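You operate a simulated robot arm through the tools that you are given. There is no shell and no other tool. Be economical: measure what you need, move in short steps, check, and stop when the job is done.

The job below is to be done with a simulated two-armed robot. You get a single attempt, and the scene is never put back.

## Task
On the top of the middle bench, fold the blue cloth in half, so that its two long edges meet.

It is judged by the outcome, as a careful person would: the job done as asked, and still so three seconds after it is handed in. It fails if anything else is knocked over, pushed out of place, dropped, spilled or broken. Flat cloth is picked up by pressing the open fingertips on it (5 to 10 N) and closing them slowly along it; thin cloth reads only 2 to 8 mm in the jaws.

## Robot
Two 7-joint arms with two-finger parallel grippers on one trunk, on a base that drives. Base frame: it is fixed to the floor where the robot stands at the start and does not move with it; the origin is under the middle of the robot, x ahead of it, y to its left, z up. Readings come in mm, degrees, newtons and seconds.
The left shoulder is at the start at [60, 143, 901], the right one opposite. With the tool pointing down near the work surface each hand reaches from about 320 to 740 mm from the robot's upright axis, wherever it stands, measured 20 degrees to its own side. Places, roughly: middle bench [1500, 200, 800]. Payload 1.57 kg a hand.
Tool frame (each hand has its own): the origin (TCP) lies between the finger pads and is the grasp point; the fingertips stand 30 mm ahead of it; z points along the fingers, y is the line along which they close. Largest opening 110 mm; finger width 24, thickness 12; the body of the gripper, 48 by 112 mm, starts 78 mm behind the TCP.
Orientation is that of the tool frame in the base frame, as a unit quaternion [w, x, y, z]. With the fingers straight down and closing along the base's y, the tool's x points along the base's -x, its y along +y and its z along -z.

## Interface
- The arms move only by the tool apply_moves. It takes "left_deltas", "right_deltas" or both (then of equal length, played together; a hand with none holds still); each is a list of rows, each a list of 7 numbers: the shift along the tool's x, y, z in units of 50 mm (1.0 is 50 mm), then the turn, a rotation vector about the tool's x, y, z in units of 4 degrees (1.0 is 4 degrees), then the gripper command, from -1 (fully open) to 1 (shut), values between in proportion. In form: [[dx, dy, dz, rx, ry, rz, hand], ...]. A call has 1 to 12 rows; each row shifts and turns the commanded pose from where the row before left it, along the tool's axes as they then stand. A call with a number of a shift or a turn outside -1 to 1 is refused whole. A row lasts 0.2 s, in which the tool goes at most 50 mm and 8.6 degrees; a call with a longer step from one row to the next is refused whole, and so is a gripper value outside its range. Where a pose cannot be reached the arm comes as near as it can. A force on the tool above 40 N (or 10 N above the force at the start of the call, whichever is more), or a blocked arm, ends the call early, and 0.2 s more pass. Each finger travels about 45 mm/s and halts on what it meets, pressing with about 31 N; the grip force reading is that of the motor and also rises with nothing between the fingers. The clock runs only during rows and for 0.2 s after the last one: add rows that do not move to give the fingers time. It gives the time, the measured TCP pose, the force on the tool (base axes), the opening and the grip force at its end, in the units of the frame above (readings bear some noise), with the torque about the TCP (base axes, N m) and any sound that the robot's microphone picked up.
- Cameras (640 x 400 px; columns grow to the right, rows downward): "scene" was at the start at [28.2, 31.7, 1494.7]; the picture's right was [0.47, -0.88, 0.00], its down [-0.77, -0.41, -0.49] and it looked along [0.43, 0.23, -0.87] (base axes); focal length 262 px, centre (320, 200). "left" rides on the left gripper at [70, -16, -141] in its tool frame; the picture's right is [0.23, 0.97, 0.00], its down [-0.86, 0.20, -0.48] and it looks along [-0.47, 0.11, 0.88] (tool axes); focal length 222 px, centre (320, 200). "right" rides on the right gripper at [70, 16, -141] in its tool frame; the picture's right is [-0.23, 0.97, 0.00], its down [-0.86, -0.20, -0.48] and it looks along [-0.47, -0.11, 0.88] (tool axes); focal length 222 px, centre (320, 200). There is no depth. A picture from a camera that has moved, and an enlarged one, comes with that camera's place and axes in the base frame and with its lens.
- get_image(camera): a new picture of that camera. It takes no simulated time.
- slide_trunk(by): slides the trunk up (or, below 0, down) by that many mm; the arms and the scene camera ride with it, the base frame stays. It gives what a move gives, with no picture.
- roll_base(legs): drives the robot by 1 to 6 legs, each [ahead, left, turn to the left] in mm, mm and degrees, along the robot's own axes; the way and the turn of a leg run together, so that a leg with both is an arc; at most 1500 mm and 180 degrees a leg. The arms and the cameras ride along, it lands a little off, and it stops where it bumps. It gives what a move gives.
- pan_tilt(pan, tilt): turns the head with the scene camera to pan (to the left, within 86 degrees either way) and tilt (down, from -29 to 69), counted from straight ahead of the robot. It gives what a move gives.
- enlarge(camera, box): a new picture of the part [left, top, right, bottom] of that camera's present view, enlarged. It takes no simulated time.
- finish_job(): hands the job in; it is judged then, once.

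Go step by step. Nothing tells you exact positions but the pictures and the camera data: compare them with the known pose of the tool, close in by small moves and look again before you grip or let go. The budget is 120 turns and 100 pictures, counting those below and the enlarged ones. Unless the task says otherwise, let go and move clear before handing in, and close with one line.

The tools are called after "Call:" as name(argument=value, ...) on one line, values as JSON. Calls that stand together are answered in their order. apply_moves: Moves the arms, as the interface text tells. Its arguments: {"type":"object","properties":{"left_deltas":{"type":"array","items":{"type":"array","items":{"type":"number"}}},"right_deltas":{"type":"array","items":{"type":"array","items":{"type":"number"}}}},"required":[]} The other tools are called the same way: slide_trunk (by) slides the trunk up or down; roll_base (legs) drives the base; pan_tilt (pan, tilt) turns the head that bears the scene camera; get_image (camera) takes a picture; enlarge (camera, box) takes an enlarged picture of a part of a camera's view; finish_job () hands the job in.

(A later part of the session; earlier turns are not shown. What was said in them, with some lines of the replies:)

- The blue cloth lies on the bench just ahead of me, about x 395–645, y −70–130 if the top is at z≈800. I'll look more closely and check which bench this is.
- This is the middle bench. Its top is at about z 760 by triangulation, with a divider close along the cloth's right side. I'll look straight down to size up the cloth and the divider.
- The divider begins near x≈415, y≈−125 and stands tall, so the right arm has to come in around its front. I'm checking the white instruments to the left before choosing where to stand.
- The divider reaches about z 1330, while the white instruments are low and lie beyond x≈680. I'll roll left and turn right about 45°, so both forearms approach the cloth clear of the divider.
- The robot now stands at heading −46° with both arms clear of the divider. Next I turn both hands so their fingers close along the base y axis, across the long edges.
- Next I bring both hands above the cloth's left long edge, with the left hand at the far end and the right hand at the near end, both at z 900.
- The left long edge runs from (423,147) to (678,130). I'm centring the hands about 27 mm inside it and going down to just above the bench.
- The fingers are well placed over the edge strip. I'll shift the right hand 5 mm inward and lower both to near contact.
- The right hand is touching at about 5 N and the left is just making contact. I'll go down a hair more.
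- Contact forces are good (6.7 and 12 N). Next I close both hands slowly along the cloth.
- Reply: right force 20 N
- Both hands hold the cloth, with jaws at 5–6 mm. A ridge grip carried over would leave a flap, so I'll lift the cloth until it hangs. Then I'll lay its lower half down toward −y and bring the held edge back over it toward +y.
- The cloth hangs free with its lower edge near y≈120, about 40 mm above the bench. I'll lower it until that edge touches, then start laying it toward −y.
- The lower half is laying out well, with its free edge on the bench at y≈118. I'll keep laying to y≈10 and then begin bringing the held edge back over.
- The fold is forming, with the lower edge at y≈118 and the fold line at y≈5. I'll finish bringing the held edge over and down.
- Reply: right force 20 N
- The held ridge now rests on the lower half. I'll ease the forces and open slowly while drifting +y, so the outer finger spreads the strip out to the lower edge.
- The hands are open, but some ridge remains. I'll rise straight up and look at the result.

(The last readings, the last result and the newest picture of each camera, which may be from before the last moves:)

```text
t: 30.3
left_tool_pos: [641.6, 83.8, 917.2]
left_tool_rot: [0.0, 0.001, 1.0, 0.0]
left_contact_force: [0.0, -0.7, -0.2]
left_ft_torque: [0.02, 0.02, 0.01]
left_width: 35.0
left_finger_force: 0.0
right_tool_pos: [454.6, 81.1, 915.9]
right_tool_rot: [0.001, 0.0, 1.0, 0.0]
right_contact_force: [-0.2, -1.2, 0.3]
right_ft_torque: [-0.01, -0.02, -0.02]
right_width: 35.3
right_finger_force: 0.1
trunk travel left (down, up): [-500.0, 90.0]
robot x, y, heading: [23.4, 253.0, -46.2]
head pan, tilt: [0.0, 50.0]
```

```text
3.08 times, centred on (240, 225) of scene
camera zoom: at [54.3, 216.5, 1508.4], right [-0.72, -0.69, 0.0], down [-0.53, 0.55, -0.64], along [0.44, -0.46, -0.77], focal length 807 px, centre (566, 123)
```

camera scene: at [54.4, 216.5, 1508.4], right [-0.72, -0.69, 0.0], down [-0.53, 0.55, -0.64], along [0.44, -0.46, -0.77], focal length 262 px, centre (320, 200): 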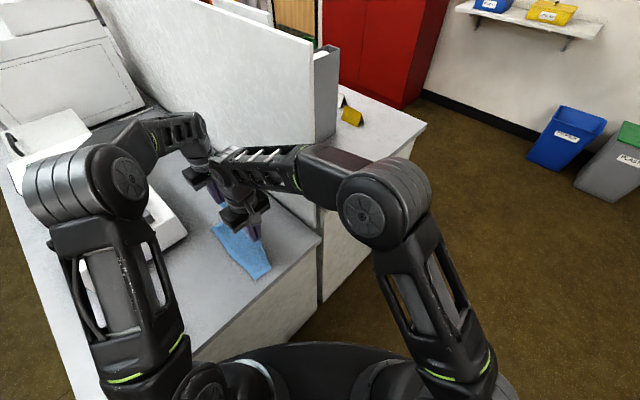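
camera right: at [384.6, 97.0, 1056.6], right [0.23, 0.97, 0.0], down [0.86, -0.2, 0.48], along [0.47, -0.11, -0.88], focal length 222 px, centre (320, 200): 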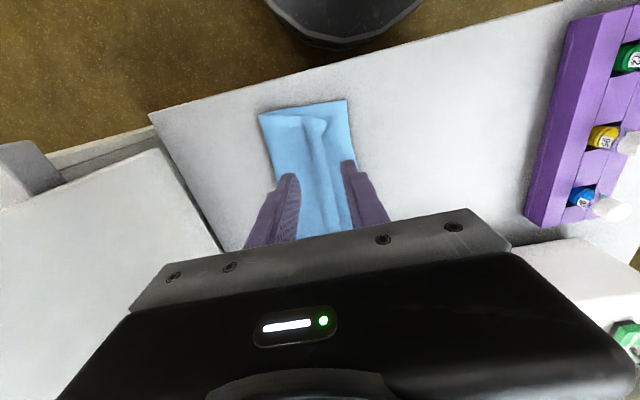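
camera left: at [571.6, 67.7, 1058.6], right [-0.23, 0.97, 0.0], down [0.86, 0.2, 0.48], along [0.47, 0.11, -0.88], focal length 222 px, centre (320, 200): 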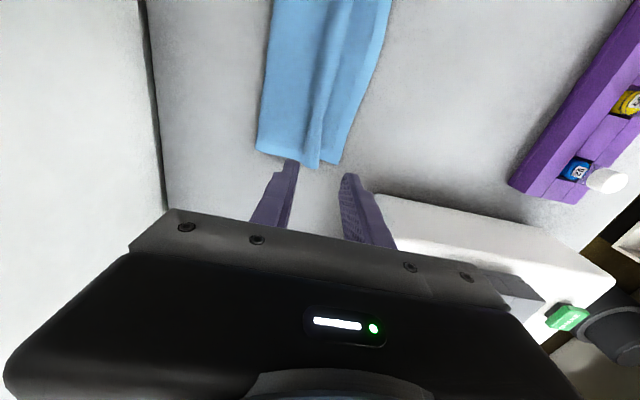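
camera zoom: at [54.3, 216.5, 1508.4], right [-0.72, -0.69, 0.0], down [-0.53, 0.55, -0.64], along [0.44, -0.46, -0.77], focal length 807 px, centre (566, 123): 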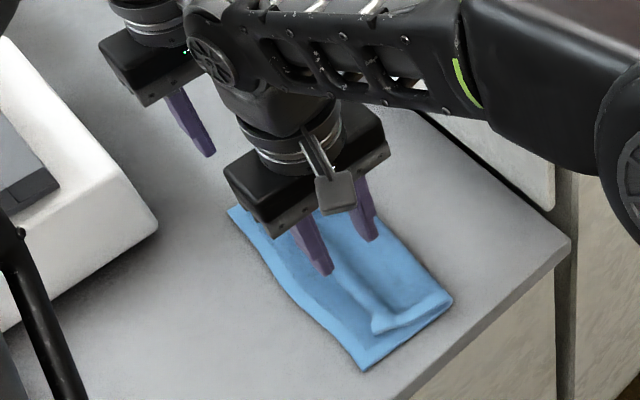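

A ridge is left near the top edge. I'll draw the right hand back for a clear view of the cloth.

Call:
apply_moves(left_deltas=[[0, 0.2, -0.3, 0, 0, 0, 0.36], [0, 0.2, -0.3, 0, 0, 0, 0.36], [0, 0.2, -0.3, 0, 0, 0, 0.36], [0, 0.2, -0.3, 0, 0, 0, 0.36], [0, 0.2, -0.3, 0, 0, 0, 0.36], [0, 0.2, -0.3, 0, 0, 0, 0.36]], right_deltas=[[0.8, -0.5, -0.2, 0, 0, 0, 0.36], [0.8, -0.5, -0.2, 0, 0, 0, 0.36], [0.8, -0.5, -0.2, 0, 0, 0, 0.36], [0.8, -0.5, -0.2, 0, 0, 0, 0.36], [0.8, -0.5, -0.2, 0, 0, 0, 0.36], [0.8, -0.5, -0.2, 0, 0, 0, 0.36]])

Call:
enlarge(camera="scene", box=[160, 160, 320, 290])

Call:
get_image(camera="left")

```text
t: 31.7
left_tool_pos: [643.0, 143.2, 1009.4]
left_tool_rot: [0.0, 0.001, 1.0, 0.0]
left_contact_force: [-0.1, 0.6, 0.1]
left_ft_torque: [-0.01, 0.02, 0.0]
left_width: 35.4
left_finger_force: 0.1
right_tool_pos: [214.5, -67.3, 976.7]
right_tool_rot: [0.002, 0.0, 1.0, 0.001]
right_contact_force: [0.5, 0.7, -0.3]
right_ft_torque: [-0.02, 0.02, -0.05]
right_width: 35.1
right_finger_force: 0.1
trunk travel left (down, up): [-500.0, 90.0]
robot x, y, heading: [24.5, 250.8, -46.2]
head pan, tilt: [0.0, 50.0]
```

```text
3.08 times, centred on (240, 225) of scene
camera zoom: at [53.3, 216.6, 1508.4], right [-0.72, -0.69, 0.0], down [-0.53, 0.55, -0.64], along [0.45, -0.46, -0.77], focal length 807 px, centre (566, 123)
```

zoom: 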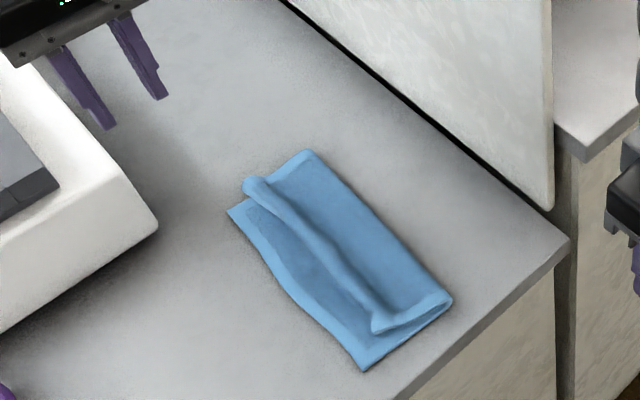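

```text
62 pictures are left
camera left: at [572.6, 127.8, 1150.2], right [-0.23, 0.97, 0.0], down [0.86, 0.2, 0.48], along [0.47, 0.11, -0.88], focal length 222 px, centre (320, 200)
```

left: 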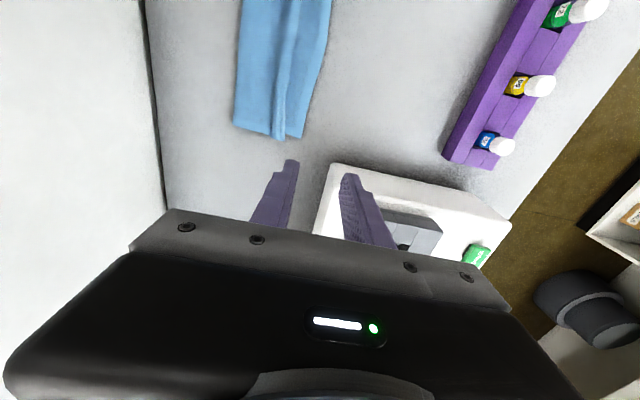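

Next I zoom in on the ridge to see exactly where the top edge lies.

Call:
enlarge(camera="scene", box=[210, 190, 280, 255])

Call:
enlarge(camera="left", box=[210, 0, 350, 150])

```text
6.15 times, centred on (245, 222) of scene
camera zoom: at [53.3, 216.6, 1508.4], right [-0.72, -0.69, 0.0], down [-0.53, 0.55, -0.64], along [0.45, -0.46, -0.77], focal length 1615 px, centre (782, 62)
```

zoom: 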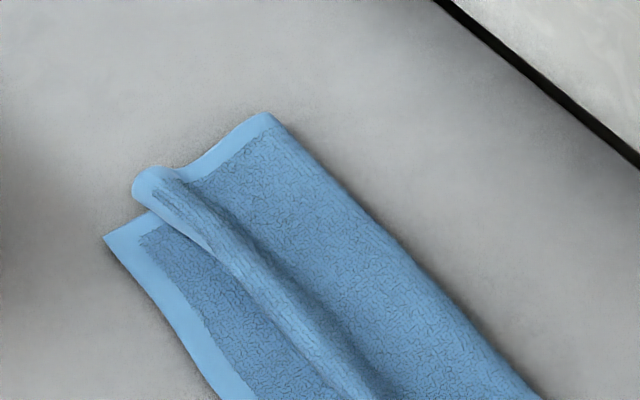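

```text
2.67 times, centred on (280, 75) of left
camera zoom: at [572.6, 127.8, 1150.2], right [-0.23, 0.97, 0.0], down [0.86, 0.2, 0.48], along [0.47, 0.11, -0.88], focal length 592 px, centre (427, 533)
```

zoom: 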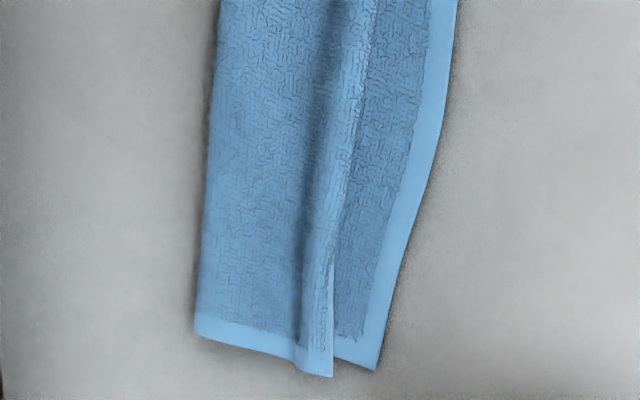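

The top edge lies about 27 mm short because of the leftover ridge. I'll press the closed left fingertips onto the ridge and stroke it toward +y as a test.

Call:
apply_moves(left_deltas=[[0, -0.4, 0.2, 0, 0, 0, 1], [0, -0.4, 0.4, 0, 0, 0, 1], [0, -0.4, 0.6, 0, 0, 0, 1], [0, 0, 0.8, 0, 0, 0, 1], [0, 0, 0.8, 0, 0, 0, 1], [0, 0, 0.7, 0, 0, 0, 1], [0, 0, 0.4, 0, 0, 0, 1], [0, 0, 0.18, 0, 0, 0, 1], [0, 0, 0.08, 0, 0, 0, 1], [0, 0, 0, 0, 0, 0, 1]])

Call:
get_image(camera="left")

```text
t: 33.9
left_tool_pos: [644.3, 81.4, 799.5]
left_tool_rot: [0.0, 0.0, 1.0, 0.0]
left_contact_force: [-0.6, 0.5, 2.2]
left_ft_torque: [0.0, 0.03, 0.04]
left_width: 0.0
left_finger_force: 21.1
right_tool_pos: [214.9, -66.9, 976.4]
right_tool_rot: [0.0, 0.0, 1.0, 0.0]
right_contact_force: [-0.4, 0.1, -0.6]
right_ft_torque: [-0.02, 0.0, 0.04]
right_width: 35.3
right_finger_force: 0.1
trunk travel left (down, up): [-500.0, 90.0]
robot x, y, heading: [21.5, 247.4, -46.1]
head pan, tilt: [0.0, 50.0]
```

```text
59 pictures are left
camera left: at [573.6, 66.2, 940.4], right [-0.23, 0.97, 0.0], down [0.85, 0.2, 0.48], along [0.47, 0.11, -0.88], focal length 222 px, centre (320, 200)
```

left: 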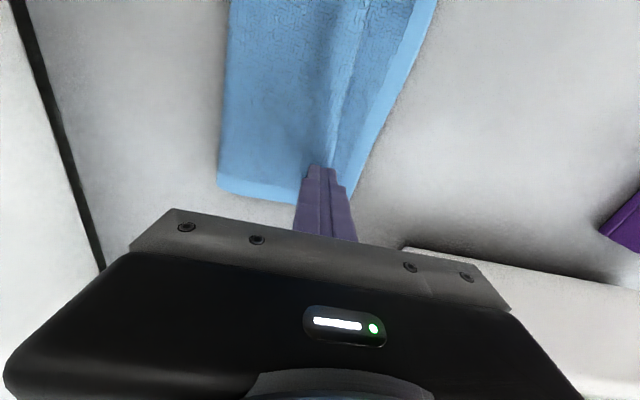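

The left fingertips are lightly on the ridge. I'll press a bit more and stroke 28 mm toward +y.

Call:
apply_moves(left_deltas=[[0, 0, 0.02, 0, 0, 0, 1], [0, 0.07, 0, 0, 0, 0, 1], [0, 0.07, 0, 0, 0, 0, 1], [0, 0.07, 0, 0, 0, 0, 1], [0, 0.07, 0, 0, 0, 0, 1], [0, 0.07, 0, 0, 0, 0, 1], [0, 0.07, 0, 0, 0, 0, 1], [0, 0.07, 0, 0, 0, 0, 1], [0, 0.07, 0, 0, 0, 0, 1], [0, 0, 0, 0, 0, 0, 1]])

Call:
get_image(camera="left")

Call:
enlarge(camera="scene", box=[160, 160, 320, 290])

```text
t: 36.1
left_tool_pos: [642.9, 109.4, 797.9]
left_tool_rot: [0.0, 0.001, 1.0, 0.0]
left_contact_force: [1.4, -1.2, 3.3]
left_ft_torque: [-0.03, -0.05, 0.02]
left_width: 0.0
left_finger_force: 21.5
right_tool_pos: [216.2, -67.0, 977.5]
right_tool_rot: [0.0, -0.001, 1.0, -0.001]
right_contact_force: [0.3, 0.3, 0.2]
right_ft_torque: [0.0, -0.01, 0.01]
right_width: 35.3
right_finger_force: 0.1
trunk travel left (down, up): [-500.0, 90.0]
robot x, y, heading: [21.7, 245.5, -46.3]
head pan, tilt: [0.0, 50.0]
```

```text
58 pictures are left
camera left: at [572.9, 93.4, 939.1], right [-0.23, 0.97, 0.0], down [0.86, 0.2, 0.48], along [0.47, 0.11, -0.88], focal length 222 px, centre (320, 200)
```

left: 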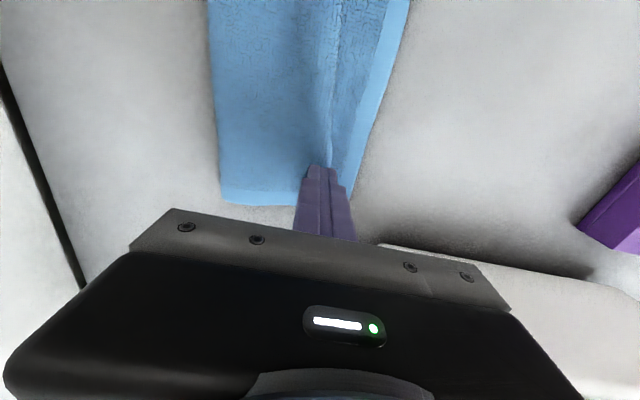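

```text
3.08 times, centred on (240, 225) of scene
camera zoom: at [54.1, 216.3, 1508.5], right [-0.72, -0.69, 0.0], down [-0.53, 0.55, -0.64], along [0.44, -0.46, -0.77], focal length 807 px, centre (566, 123)
```

zoom: 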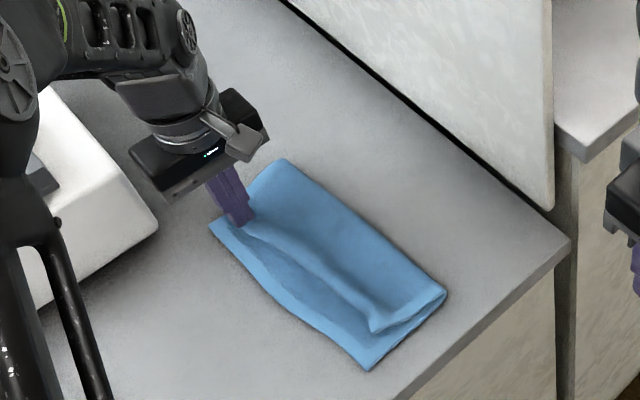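

The stroke dragged both layers together, so I'll lift the top edge instead and release it in the air to unroll. First I raise the left hand, bring the right one back and measure the ridge.

Call:
apply_moves(left_deltas=[[0, 0, -0.2, 0, 0, 0, 1], [0, 0, -0.4, 0, 0, 0, 1], [0, 0, -0.6, 0, 0, 0, 0.4], [0, 0, -0.6, 0, 0, 0, 0.4], [0, 0, 0, 0, 0, 0, 0.4], [0, 0, 0, 0, 0, 0, 0.4], [0, 0, 0, 0, 0, 0, 0.4], [0, 0, 0, 0, 0, 0, 0.4]], right_deltas=[[-0.6, 0.375, 0.1, 0, 0, 0, 0.4], [-0.6, 0.375, 0.1, 0, 0, 0, 0.4], [-0.6, 0.375, 0.2, 0, 0, 0, 0.4], [-0.6, 0.375, 0.2, 0, 0, 0, 0.4], [-0.6, 0.375, 0.2, 0, 0, 0, 0.4], [-0.6, 0.375, 0.2, 0, 0, 0, 0.4], [-0.6, 0.375, 0.2, 0, 0, 0, 0.4], [-0.6, 0.375, 0.2, 0, 0, 0, 0.4]])

Call:
get_image(camera="left")

Call:
get_image(camera="right")

```text
t: 37.9
left_tool_pos: [645.6, 110.5, 889.7]
left_tool_rot: [0.0, 0.001, 1.0, 0.0]
left_contact_force: [-0.7, -0.3, -1.0]
left_ft_torque: [0.0, 0.01, -0.01]
left_width: 33.0
left_finger_force: 0.0
right_tool_pos: [454.9, 78.6, 904.7]
right_tool_rot: [-0.001, 0.001, 1.0, 0.0]
right_contact_force: [-0.2, 0.5, 0.1]
right_ft_torque: [0.0, 0.03, 0.03]
right_width: 33.1
right_finger_force: 0.0
trunk travel left (down, up): [-500.0, 90.0]
robot x, y, heading: [23.7, 249.2, -46.2]
head pan, tilt: [0.0, 50.0]
```

```text
56 pictures are left
camera left: at [575.4, 95.3, 1030.4], right [-0.23, 0.97, 0.0], down [0.86, 0.2, 0.48], along [0.47, 0.11, -0.88], focal length 222 px, centre (320, 200)
```

left: 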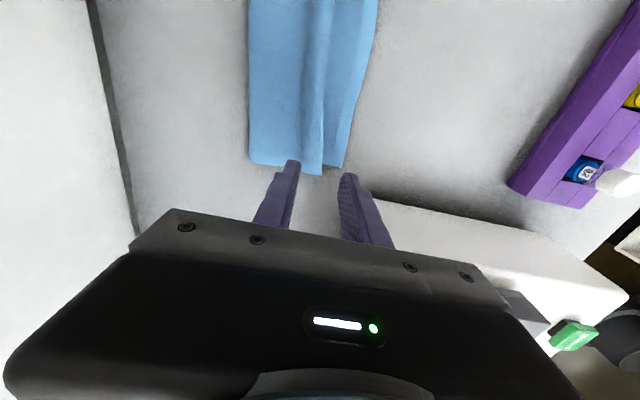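

```text
55 pictures are left
camera right: at [385.1, 97.0, 1046.7], right [0.23, 0.97, 0.0], down [0.86, -0.2, 0.48], along [0.46, -0.11, -0.88], focal length 222 px, centre (320, 200)
```

right: 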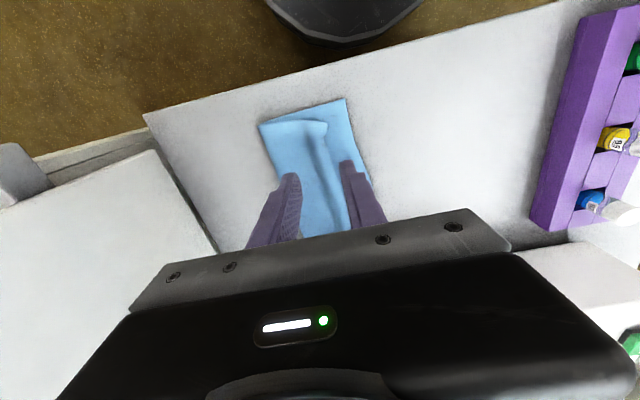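

The top edge sits about 23–27 mm inside the lower one along its whole length. I'll come down with the fingers straddling the ridge and pinch it without pressing the lower layer.

Call:
apply_moves(left_deltas=[[0, 0, 0.4, 0, 0, 0, 0.4], [0, 0, 0.5, 0, 0, 0, 0.4], [0, 0, 0.5, 0, 0, 0, 0.4], [0, 0, 0.3, 0, 0, 0, 0.4], [0, 0, 0.12, 0, 0, 0, 0.4], [0, 0, 0, 0, 0, 0, 0.4]], right_deltas=[[0, 0.1, 0.5, 0, 0, 0, 0.4], [0, 0.08, 0.6, 0, 0, 0, 0.4], [0, 0, 0.5, 0, 0, 0, 0.4], [0, 0, 0.38, 0, 0, 0, 0.4], [0, 0, 0.14, 0, 0, 0, 0.4], [0, 0, 0, 0, 0, 0, 0.4]])

Call:
get_image(camera="left")

Call:
get_image(camera="right")

```text
t: 39.3
left_tool_pos: [644.3, 110.3, 797.6]
left_tool_rot: [-0.001, 0.0, 1.0, 0.001]
left_contact_force: [0.4, -0.4, 0.9]
left_ft_torque: [-0.01, -0.01, 0.03]
left_width: 32.7
left_finger_force: 0.1
right_tool_pos: [453.5, 89.7, 798.6]
right_tool_rot: [0.0, 0.001, 1.0, 0.0]
right_contact_force: [-0.1, 0.6, 3.0]
right_ft_torque: [-0.02, -0.02, 0.02]
right_width: 32.3
right_finger_force: 0.0
trunk travel left (down, up): [-500.0, 90.0]
robot x, y, heading: [25.9, 247.4, -46.3]
head pan, tilt: [0.0, 50.0]
```

```text
54 pictures are left
camera left: at [574.2, 95.2, 938.9], right [-0.23, 0.97, 0.0], down [0.86, 0.2, 0.48], along [0.47, 0.11, -0.88], focal length 222 px, centre (320, 200)
```

left: 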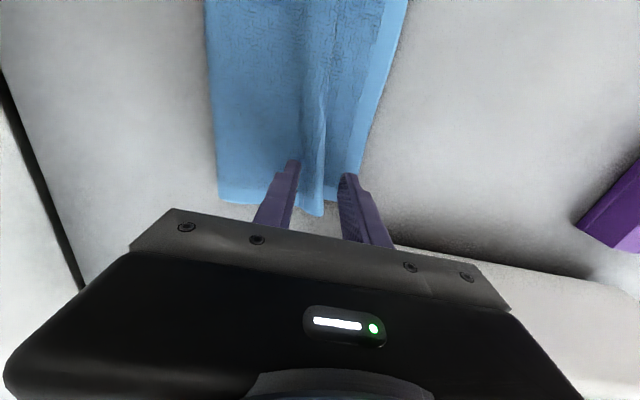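

```text
53 pictures are left
camera right: at [384.8, 105.7, 940.7], right [0.23, 0.97, 0.0], down [0.85, -0.2, 0.48], along [0.47, -0.11, -0.88], focal length 222 px, centre (320, 200)
```

right: 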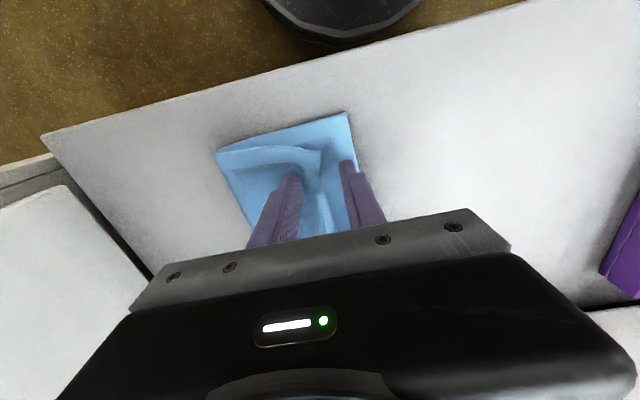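

The ridge is between the fingers on both hands. I'll raise them slightly to spare the lower layer, close, and lift a little.

Call:
apply_moves(left_deltas=[[0, 0, -0.02, 0, 0, 0, 0.4], [0, 0, 0, 0, 0, 0, 0.55], [0, 0, 0, 0, 0, 0, 0.7], [0, 0, 0, 0, 0, 0, 0.85], [0, 0, 0, 0, 0, 0, 1], [0, 0, 0, 0, 0, 0, 1], [0, 0, 0, 0, 0, 0, 1], [0, 0, -0.15, 0, 0, 0, 1], [0, 0, -0.25, 0, 0, 0, 1], [0, 0, -0.2, 0, 0, 0, 1], [0, 0, 0, 0, 0, 0, 1]], right_deltas=[[0, 0, -0.04, 0, 0, 0, 0.4], [0, 0, 0, 0, 0, 0, 0.55], [0, 0, 0, 0, 0, 0, 0.7], [0, 0, 0, 0, 0, 0, 0.85], [0, 0, 0, 0, 0, 0, 1], [0, 0, 0, 0, 0, 0, 1], [0, 0, 0, 0, 0, 0, 1], [0, 0, -0.15, 0, 0, 0, 1], [0, 0, -0.25, 0, 0, 0, 1], [0, 0, -0.2, 0, 0, 0, 1], [0, 0, 0, 0, 0, 0, 1]])

Call:
get_image(camera="left")

Call:
get_image(camera="right")

Call:
enlarge(camera="scene", box=[160, 160, 320, 290])

```text
t: 41.7
left_tool_pos: [644.9, 109.1, 829.0]
left_tool_rot: [0.0, 0.0, 1.0, 0.0]
left_contact_force: [-0.5, 0.7, 0.0]
left_ft_torque: [0.05, 0.01, 0.02]
left_width: 4.7
left_finger_force: 25.6
right_tool_pos: [453.4, 89.6, 830.6]
right_tool_rot: [0.001, 0.001, 1.0, 0.0]
right_contact_force: [0.2, 0.5, -0.2]
right_ft_torque: [-0.01, 0.01, -0.05]
right_width: 4.8
right_finger_force: 24.9
trunk travel left (down, up): [-500.0, 90.0]
robot x, y, heading: [24.6, 254.0, -46.1]
head pan, tilt: [0.0, 50.0]
```

```text
52 pictures are left
camera left: at [573.8, 94.1, 969.5], right [-0.23, 0.97, 0.0], down [0.86, 0.2, 0.48], along [0.47, 0.11, -0.88], focal length 222 px, centre (320, 200)
```

left: 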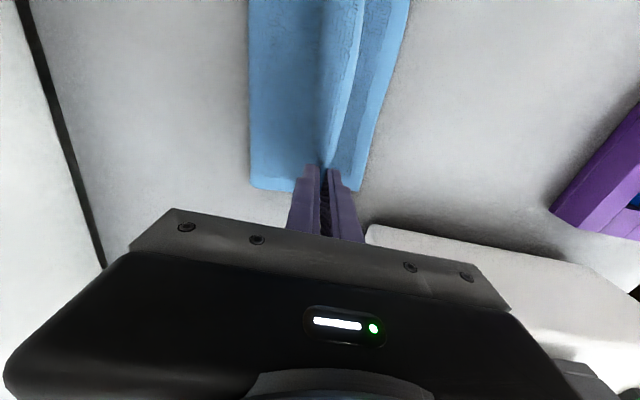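

```text
51 pictures are left
camera right: at [385.7, 106.3, 972.2], right [0.23, 0.97, 0.0], down [0.85, -0.2, 0.48], along [0.47, -0.11, -0.88], focal length 222 px, centre (320, 200)
```

right: 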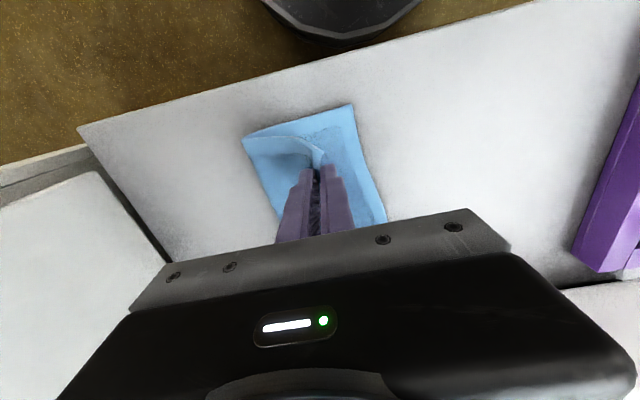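

```text
3.08 times, centred on (240, 225) of scene
camera zoom: at [54.6, 216.3, 1508.4], right [-0.72, -0.69, 0.0], down [-0.53, 0.55, -0.64], along [0.44, -0.46, -0.77], focal length 807 px, centre (566, 123)
```

zoom: 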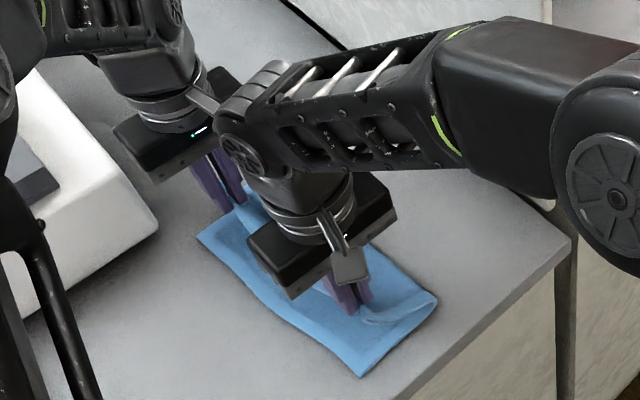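

Only the top layer is gripped now. I'll raise it a bit more and let go in the air with a short flick toward +y, so the rolled strip can fall open.

Call:
apply_moves(left_deltas=[[0, 0, -0.2, 0, 0, 0, 1], [0, 0, -0.2, 0, 0, 0, 1], [0, 0.1, 0, 0, 0, 0, 0.6], [0, 0.25, 0, 0, 0, 0, 0.3], [0, 0.25, 0, 0, 0, 0, 0], [0, 0.1, 0, 0, 0, 0, 0], [0, 0, -0.6, 0, 0, 0, 0], [0, 0, -0.6, 0, 0, 0, 0], [0, 0, 0, 0, 0, 0, 0]], right_deltas=[[0, 0, -0.2, 0, 0, 0, 1], [0, 0, -0.2, 0, 0, 0, 1], [0, 0.1, 0, 0, 0, 0, 0.6], [0, 0.25, 0, 0, 0, 0, 0.3], [0, 0.25, 0, 0, 0, 0, 0], [0, 0.1, 0, 0, 0, 0, 0], [0, 0, -0.6, 0, 0, 0, 0], [0, 0, -0.6, 0, 0, 0, 0], [0, 0, 0, 0, 0, 0, 0]])

Call:
get_image(camera="left")

Call:
get_image(camera="right")

```text
t: 43.7
left_tool_pos: [643.4, 145.7, 909.7]
left_tool_rot: [0.0, 0.002, 1.0, -0.001]
left_contact_force: [-0.8, -0.1, 0.2]
left_ft_torque: [0.02, -0.01, 0.0]
left_width: 55.0
left_finger_force: 0.1
right_tool_pos: [452.1, 124.7, 912.8]
right_tool_rot: [0.0, 0.0, 1.0, 0.0]
right_contact_force: [0.6, -0.2, 0.4]
right_ft_torque: [0.0, 0.01, 0.04]
right_width: 55.1
right_finger_force: 0.1
trunk travel left (down, up): [-500.0, 90.0]
robot x, y, heading: [19.0, 247.2, -46.0]
head pan, tilt: [0.0, 50.0]
```

```text
49 pictures are left
camera left: at [573.1, 130.5, 1050.3], right [-0.23, 0.97, 0.0], down [0.86, 0.2, 0.48], along [0.47, 0.11, -0.88], focal length 222 px, centre (320, 200)
```

left: 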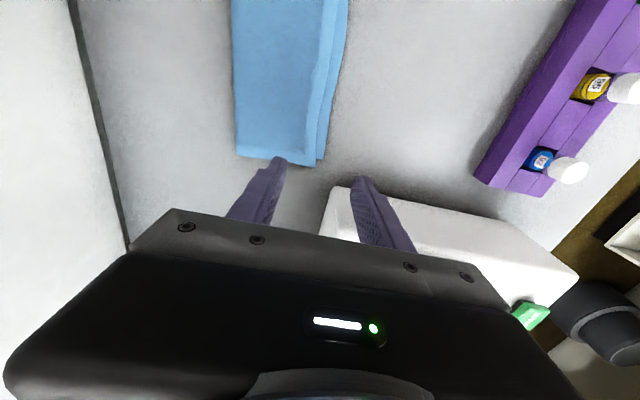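

```text
48 pictures are left
camera right: at [382.6, 141.0, 1054.0], right [0.23, 0.97, 0.0], down [0.86, -0.2, 0.48], along [0.47, -0.11, -0.88], focal length 222 px, centre (320, 200)
```

right: 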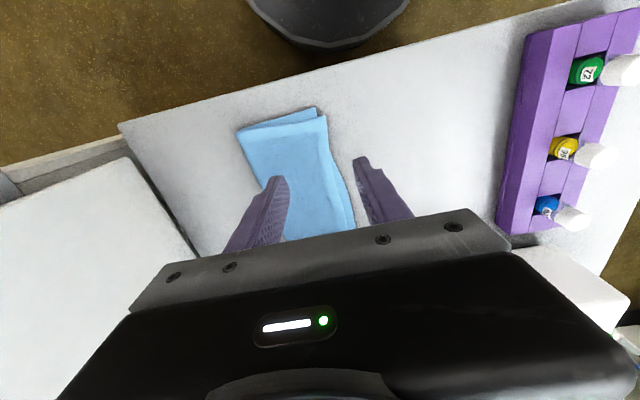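

That worked: the ridge is gone and the edges nearly meet. I'll withdraw the hands and measure the remaining offset.

Call:
apply_moves(left_deltas=[[0, 0.2, -0.3, 0, 0, 0, 0], [0, 0.2, -0.3, 0, 0, 0, 0], [0, 0.2, -0.3, 0, 0, 0, 0], [0, 0.2, -0.3, 0, 0, 0, 0], [0, 0.2, -0.3, 0, 0, 0, 0], [0, 0.2, -0.3, 0, 0, 0, 0]], right_deltas=[[0.8, -0.6, -0.2, 0, 0, 0, 0], [0.8, -0.6, -0.2, 0, 0, 0, 0], [0.8, -0.6, -0.2, 0, 0, 0, 0], [0.8, -0.6, -0.2, 0, 0, 0, 0], [0.8, -0.6, -0.2, 0, 0, 0, 0], [0.8, -0.6, -0.2, 0, 0, 0, 0]])

Call:
enlarge(camera="scene", box=[190, 180, 290, 262])

Call:
enlarge(camera="left", box=[190, 0, 350, 150])

```text
refused: row 1 steps farther than a row can; nothing moved
```

```text
4.88 times, centred on (240, 221) of scene
camera zoom: at [54.7, 216.3, 1508.4], right [-0.72, -0.69, 0.0], down [-0.53, 0.55, -0.64], along [0.44, -0.46, -0.77], focal length 1280 px, centre (710, 98)
```

zoom: 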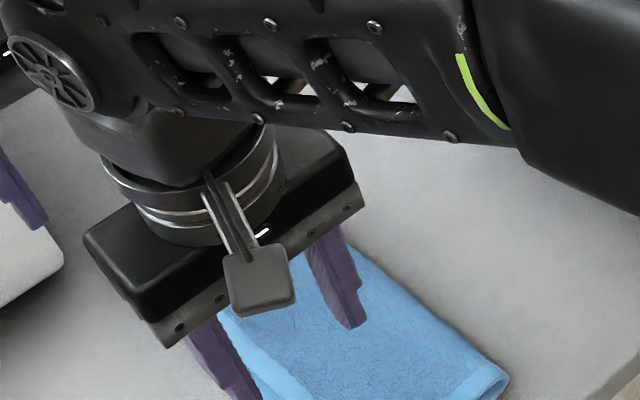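

```text
2.67 times, centred on (270, 75) of left
camera zoom: at [573.1, 130.5, 1050.3], right [-0.23, 0.97, 0.0], down [0.86, 0.2, 0.48], along [0.47, 0.11, -0.88], focal length 592 px, centre (453, 533)
```

zoom: 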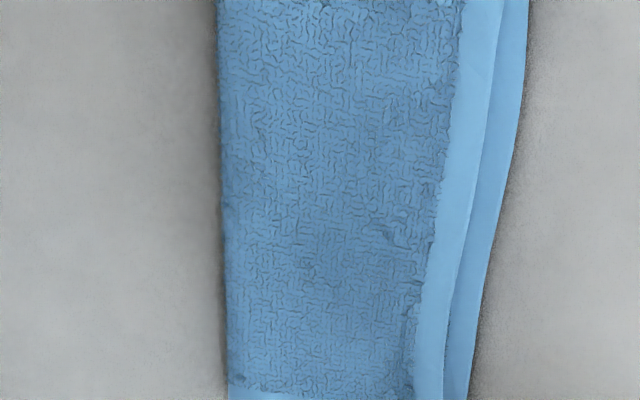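

That move was refused because a step was too long. I'll withdraw with shorter steps.

Call:
apply_moves(left_deltas=[[0, 0.1, -0.3, 0, 0, 0, 0], [0, 0.1, -0.3, 0, 0, 0, 0], [0, 0.1, -0.3, 0, 0, 0, 0], [0, 0.1, -0.3, 0, 0, 0, 0], [0, 0.1, -0.3, 0, 0, 0, 0], [0, 0.1, -0.3, 0, 0, 0, 0], [0, 0, 0, 0, 0, 0, 0], [0, 0, 0, 0, 0, 0, 0]], right_deltas=[[0.6, -0.5, -0.2, 0, 0, 0, 0], [0.6, -0.5, -0.2, 0, 0, 0, 0], [0.6, -0.5, -0.2, 0, 0, 0, 0], [0.6, -0.5, -0.2, 0, 0, 0, 0], [0.6, -0.5, -0.2, 0, 0, 0, 0], [0.6, -0.5, -0.2, 0, 0, 0, 0], [0.6, -0.5, 0, 0, 0, 0, 0], [0.6, -0.5, 0, 0, 0, 0, 0]])

Call:
enlarge(camera="scene", box=[190, 180, 290, 262])

Call:
enlarge(camera="left", box=[170, 0, 350, 160])

```text
t: 45.5
left_tool_pos: [642.8, 175.7, 999.5]
left_tool_rot: [0.001, 0.0, 1.0, 0.0]
left_contact_force: [-0.1, 0.4, 0.7]
left_ft_torque: [0.01, -0.01, -0.04]
left_width: 55.2
left_finger_force: 0.1
right_tool_pos: [214.3, -75.4, 974.2]
right_tool_rot: [0.0, 0.0, 1.0, -0.001]
right_contact_force: [0.0, 0.8, 0.1]
right_ft_torque: [-0.01, -0.02, -0.02]
right_width: 55.1
right_finger_force: 0.1
trunk travel left (down, up): [-500.0, 90.0]
robot x, y, heading: [22.4, 249.5, -46.3]
head pan, tilt: [0.0, 50.0]
```

```text
4.88 times, centred on (240, 221) of scene
camera zoom: at [53.6, 216.2, 1508.5], right [-0.72, -0.69, 0.0], down [-0.53, 0.55, -0.64], along [0.45, -0.46, -0.77], focal length 1280 px, centre (710, 98)
```

zoom: 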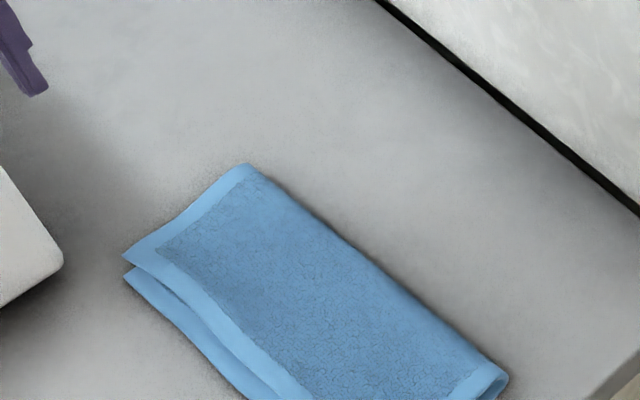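

```text
2.50 times, centred on (260, 80) of left
camera zoom: at [573.3, 160.5, 1139.2], right [-0.23, 0.97, 0.0], down [0.85, 0.2, 0.48], along [0.47, 0.11, -0.88], focal length 555 px, centre (470, 500)
```

zoom: 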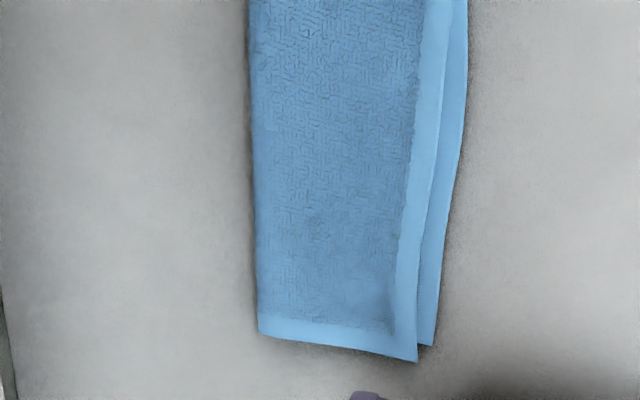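

The far end is about 9 mm off in y and 11 mm in x. Next I look at the near end.

Call:
enlarge(camera="scene", box=[200, 195, 290, 275])

```text
5.00 times, centred on (245, 235) of scene
camera zoom: at [53.6, 216.2, 1508.5], right [-0.72, -0.69, 0.0], down [-0.53, 0.55, -0.64], along [0.45, -0.46, -0.77], focal length 1312 px, centre (695, 25)
```

zoom: 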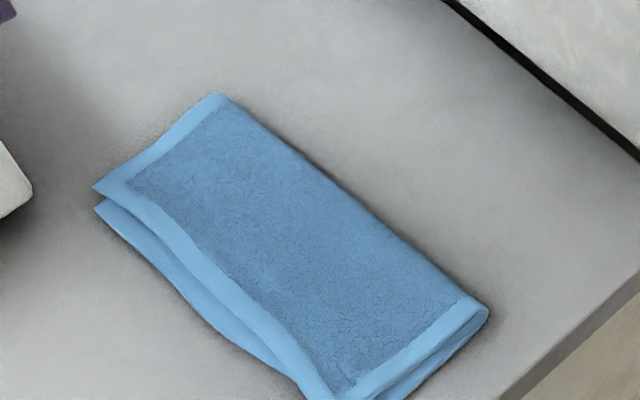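

I need the near corner too, since it was cropped out of that view.

Call:
enlarge(camera="scene", box=[225, 225, 305, 285])

```text
6.67 times, centred on (265, 255) of scene
camera zoom: at [53.6, 216.2, 1508.5], right [-0.72, -0.69, 0.0], down [-0.53, 0.55, -0.64], along [0.45, -0.46, -0.77], focal length 1749 px, centre (687, -167)
```

zoom: 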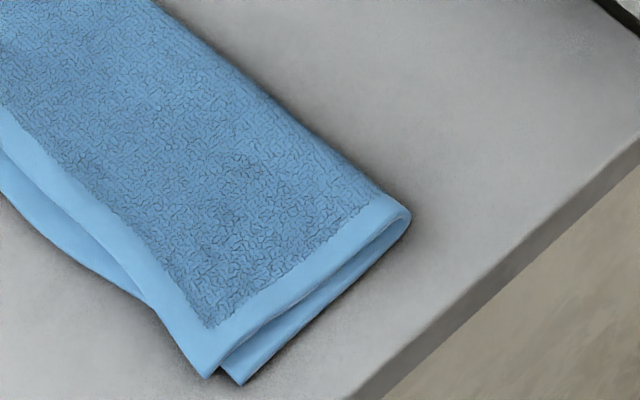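

The fold is flat and the long edges match to within about 9 mm: the far end is about 9 mm short and the near end about 7 mm over. Before handing in, I'll check the whole scene.

Call:
get_image(camera="scene")

```text
41 pictures are left
camera scene: at [53.6, 216.2, 1508.5], right [-0.72, -0.69, 0.0], down [-0.53, 0.55, -0.64], along [0.45, -0.46, -0.77], focal length 262 px, centre (320, 200)
```

scene: 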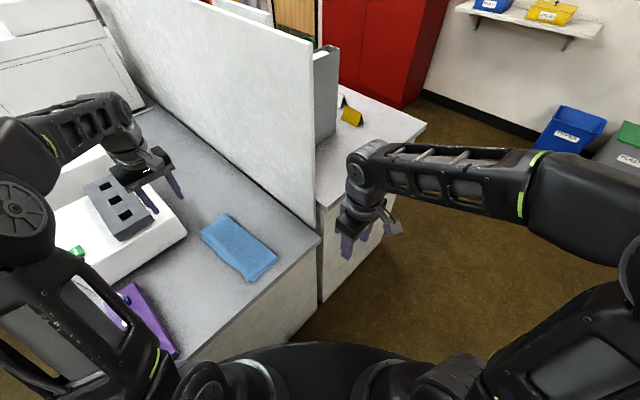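

The cloth lies folded in half, nothing else I can see has moved, and both hands are clear, so I'm handing in.

Call:
finish_job()

```text
The job is handed in.
```

The blue cloth is folded in half on the middle bench, with its two long edges meeting to within about 9 mm and the layers offset about 11 mm lengthwise; both hands are clear.
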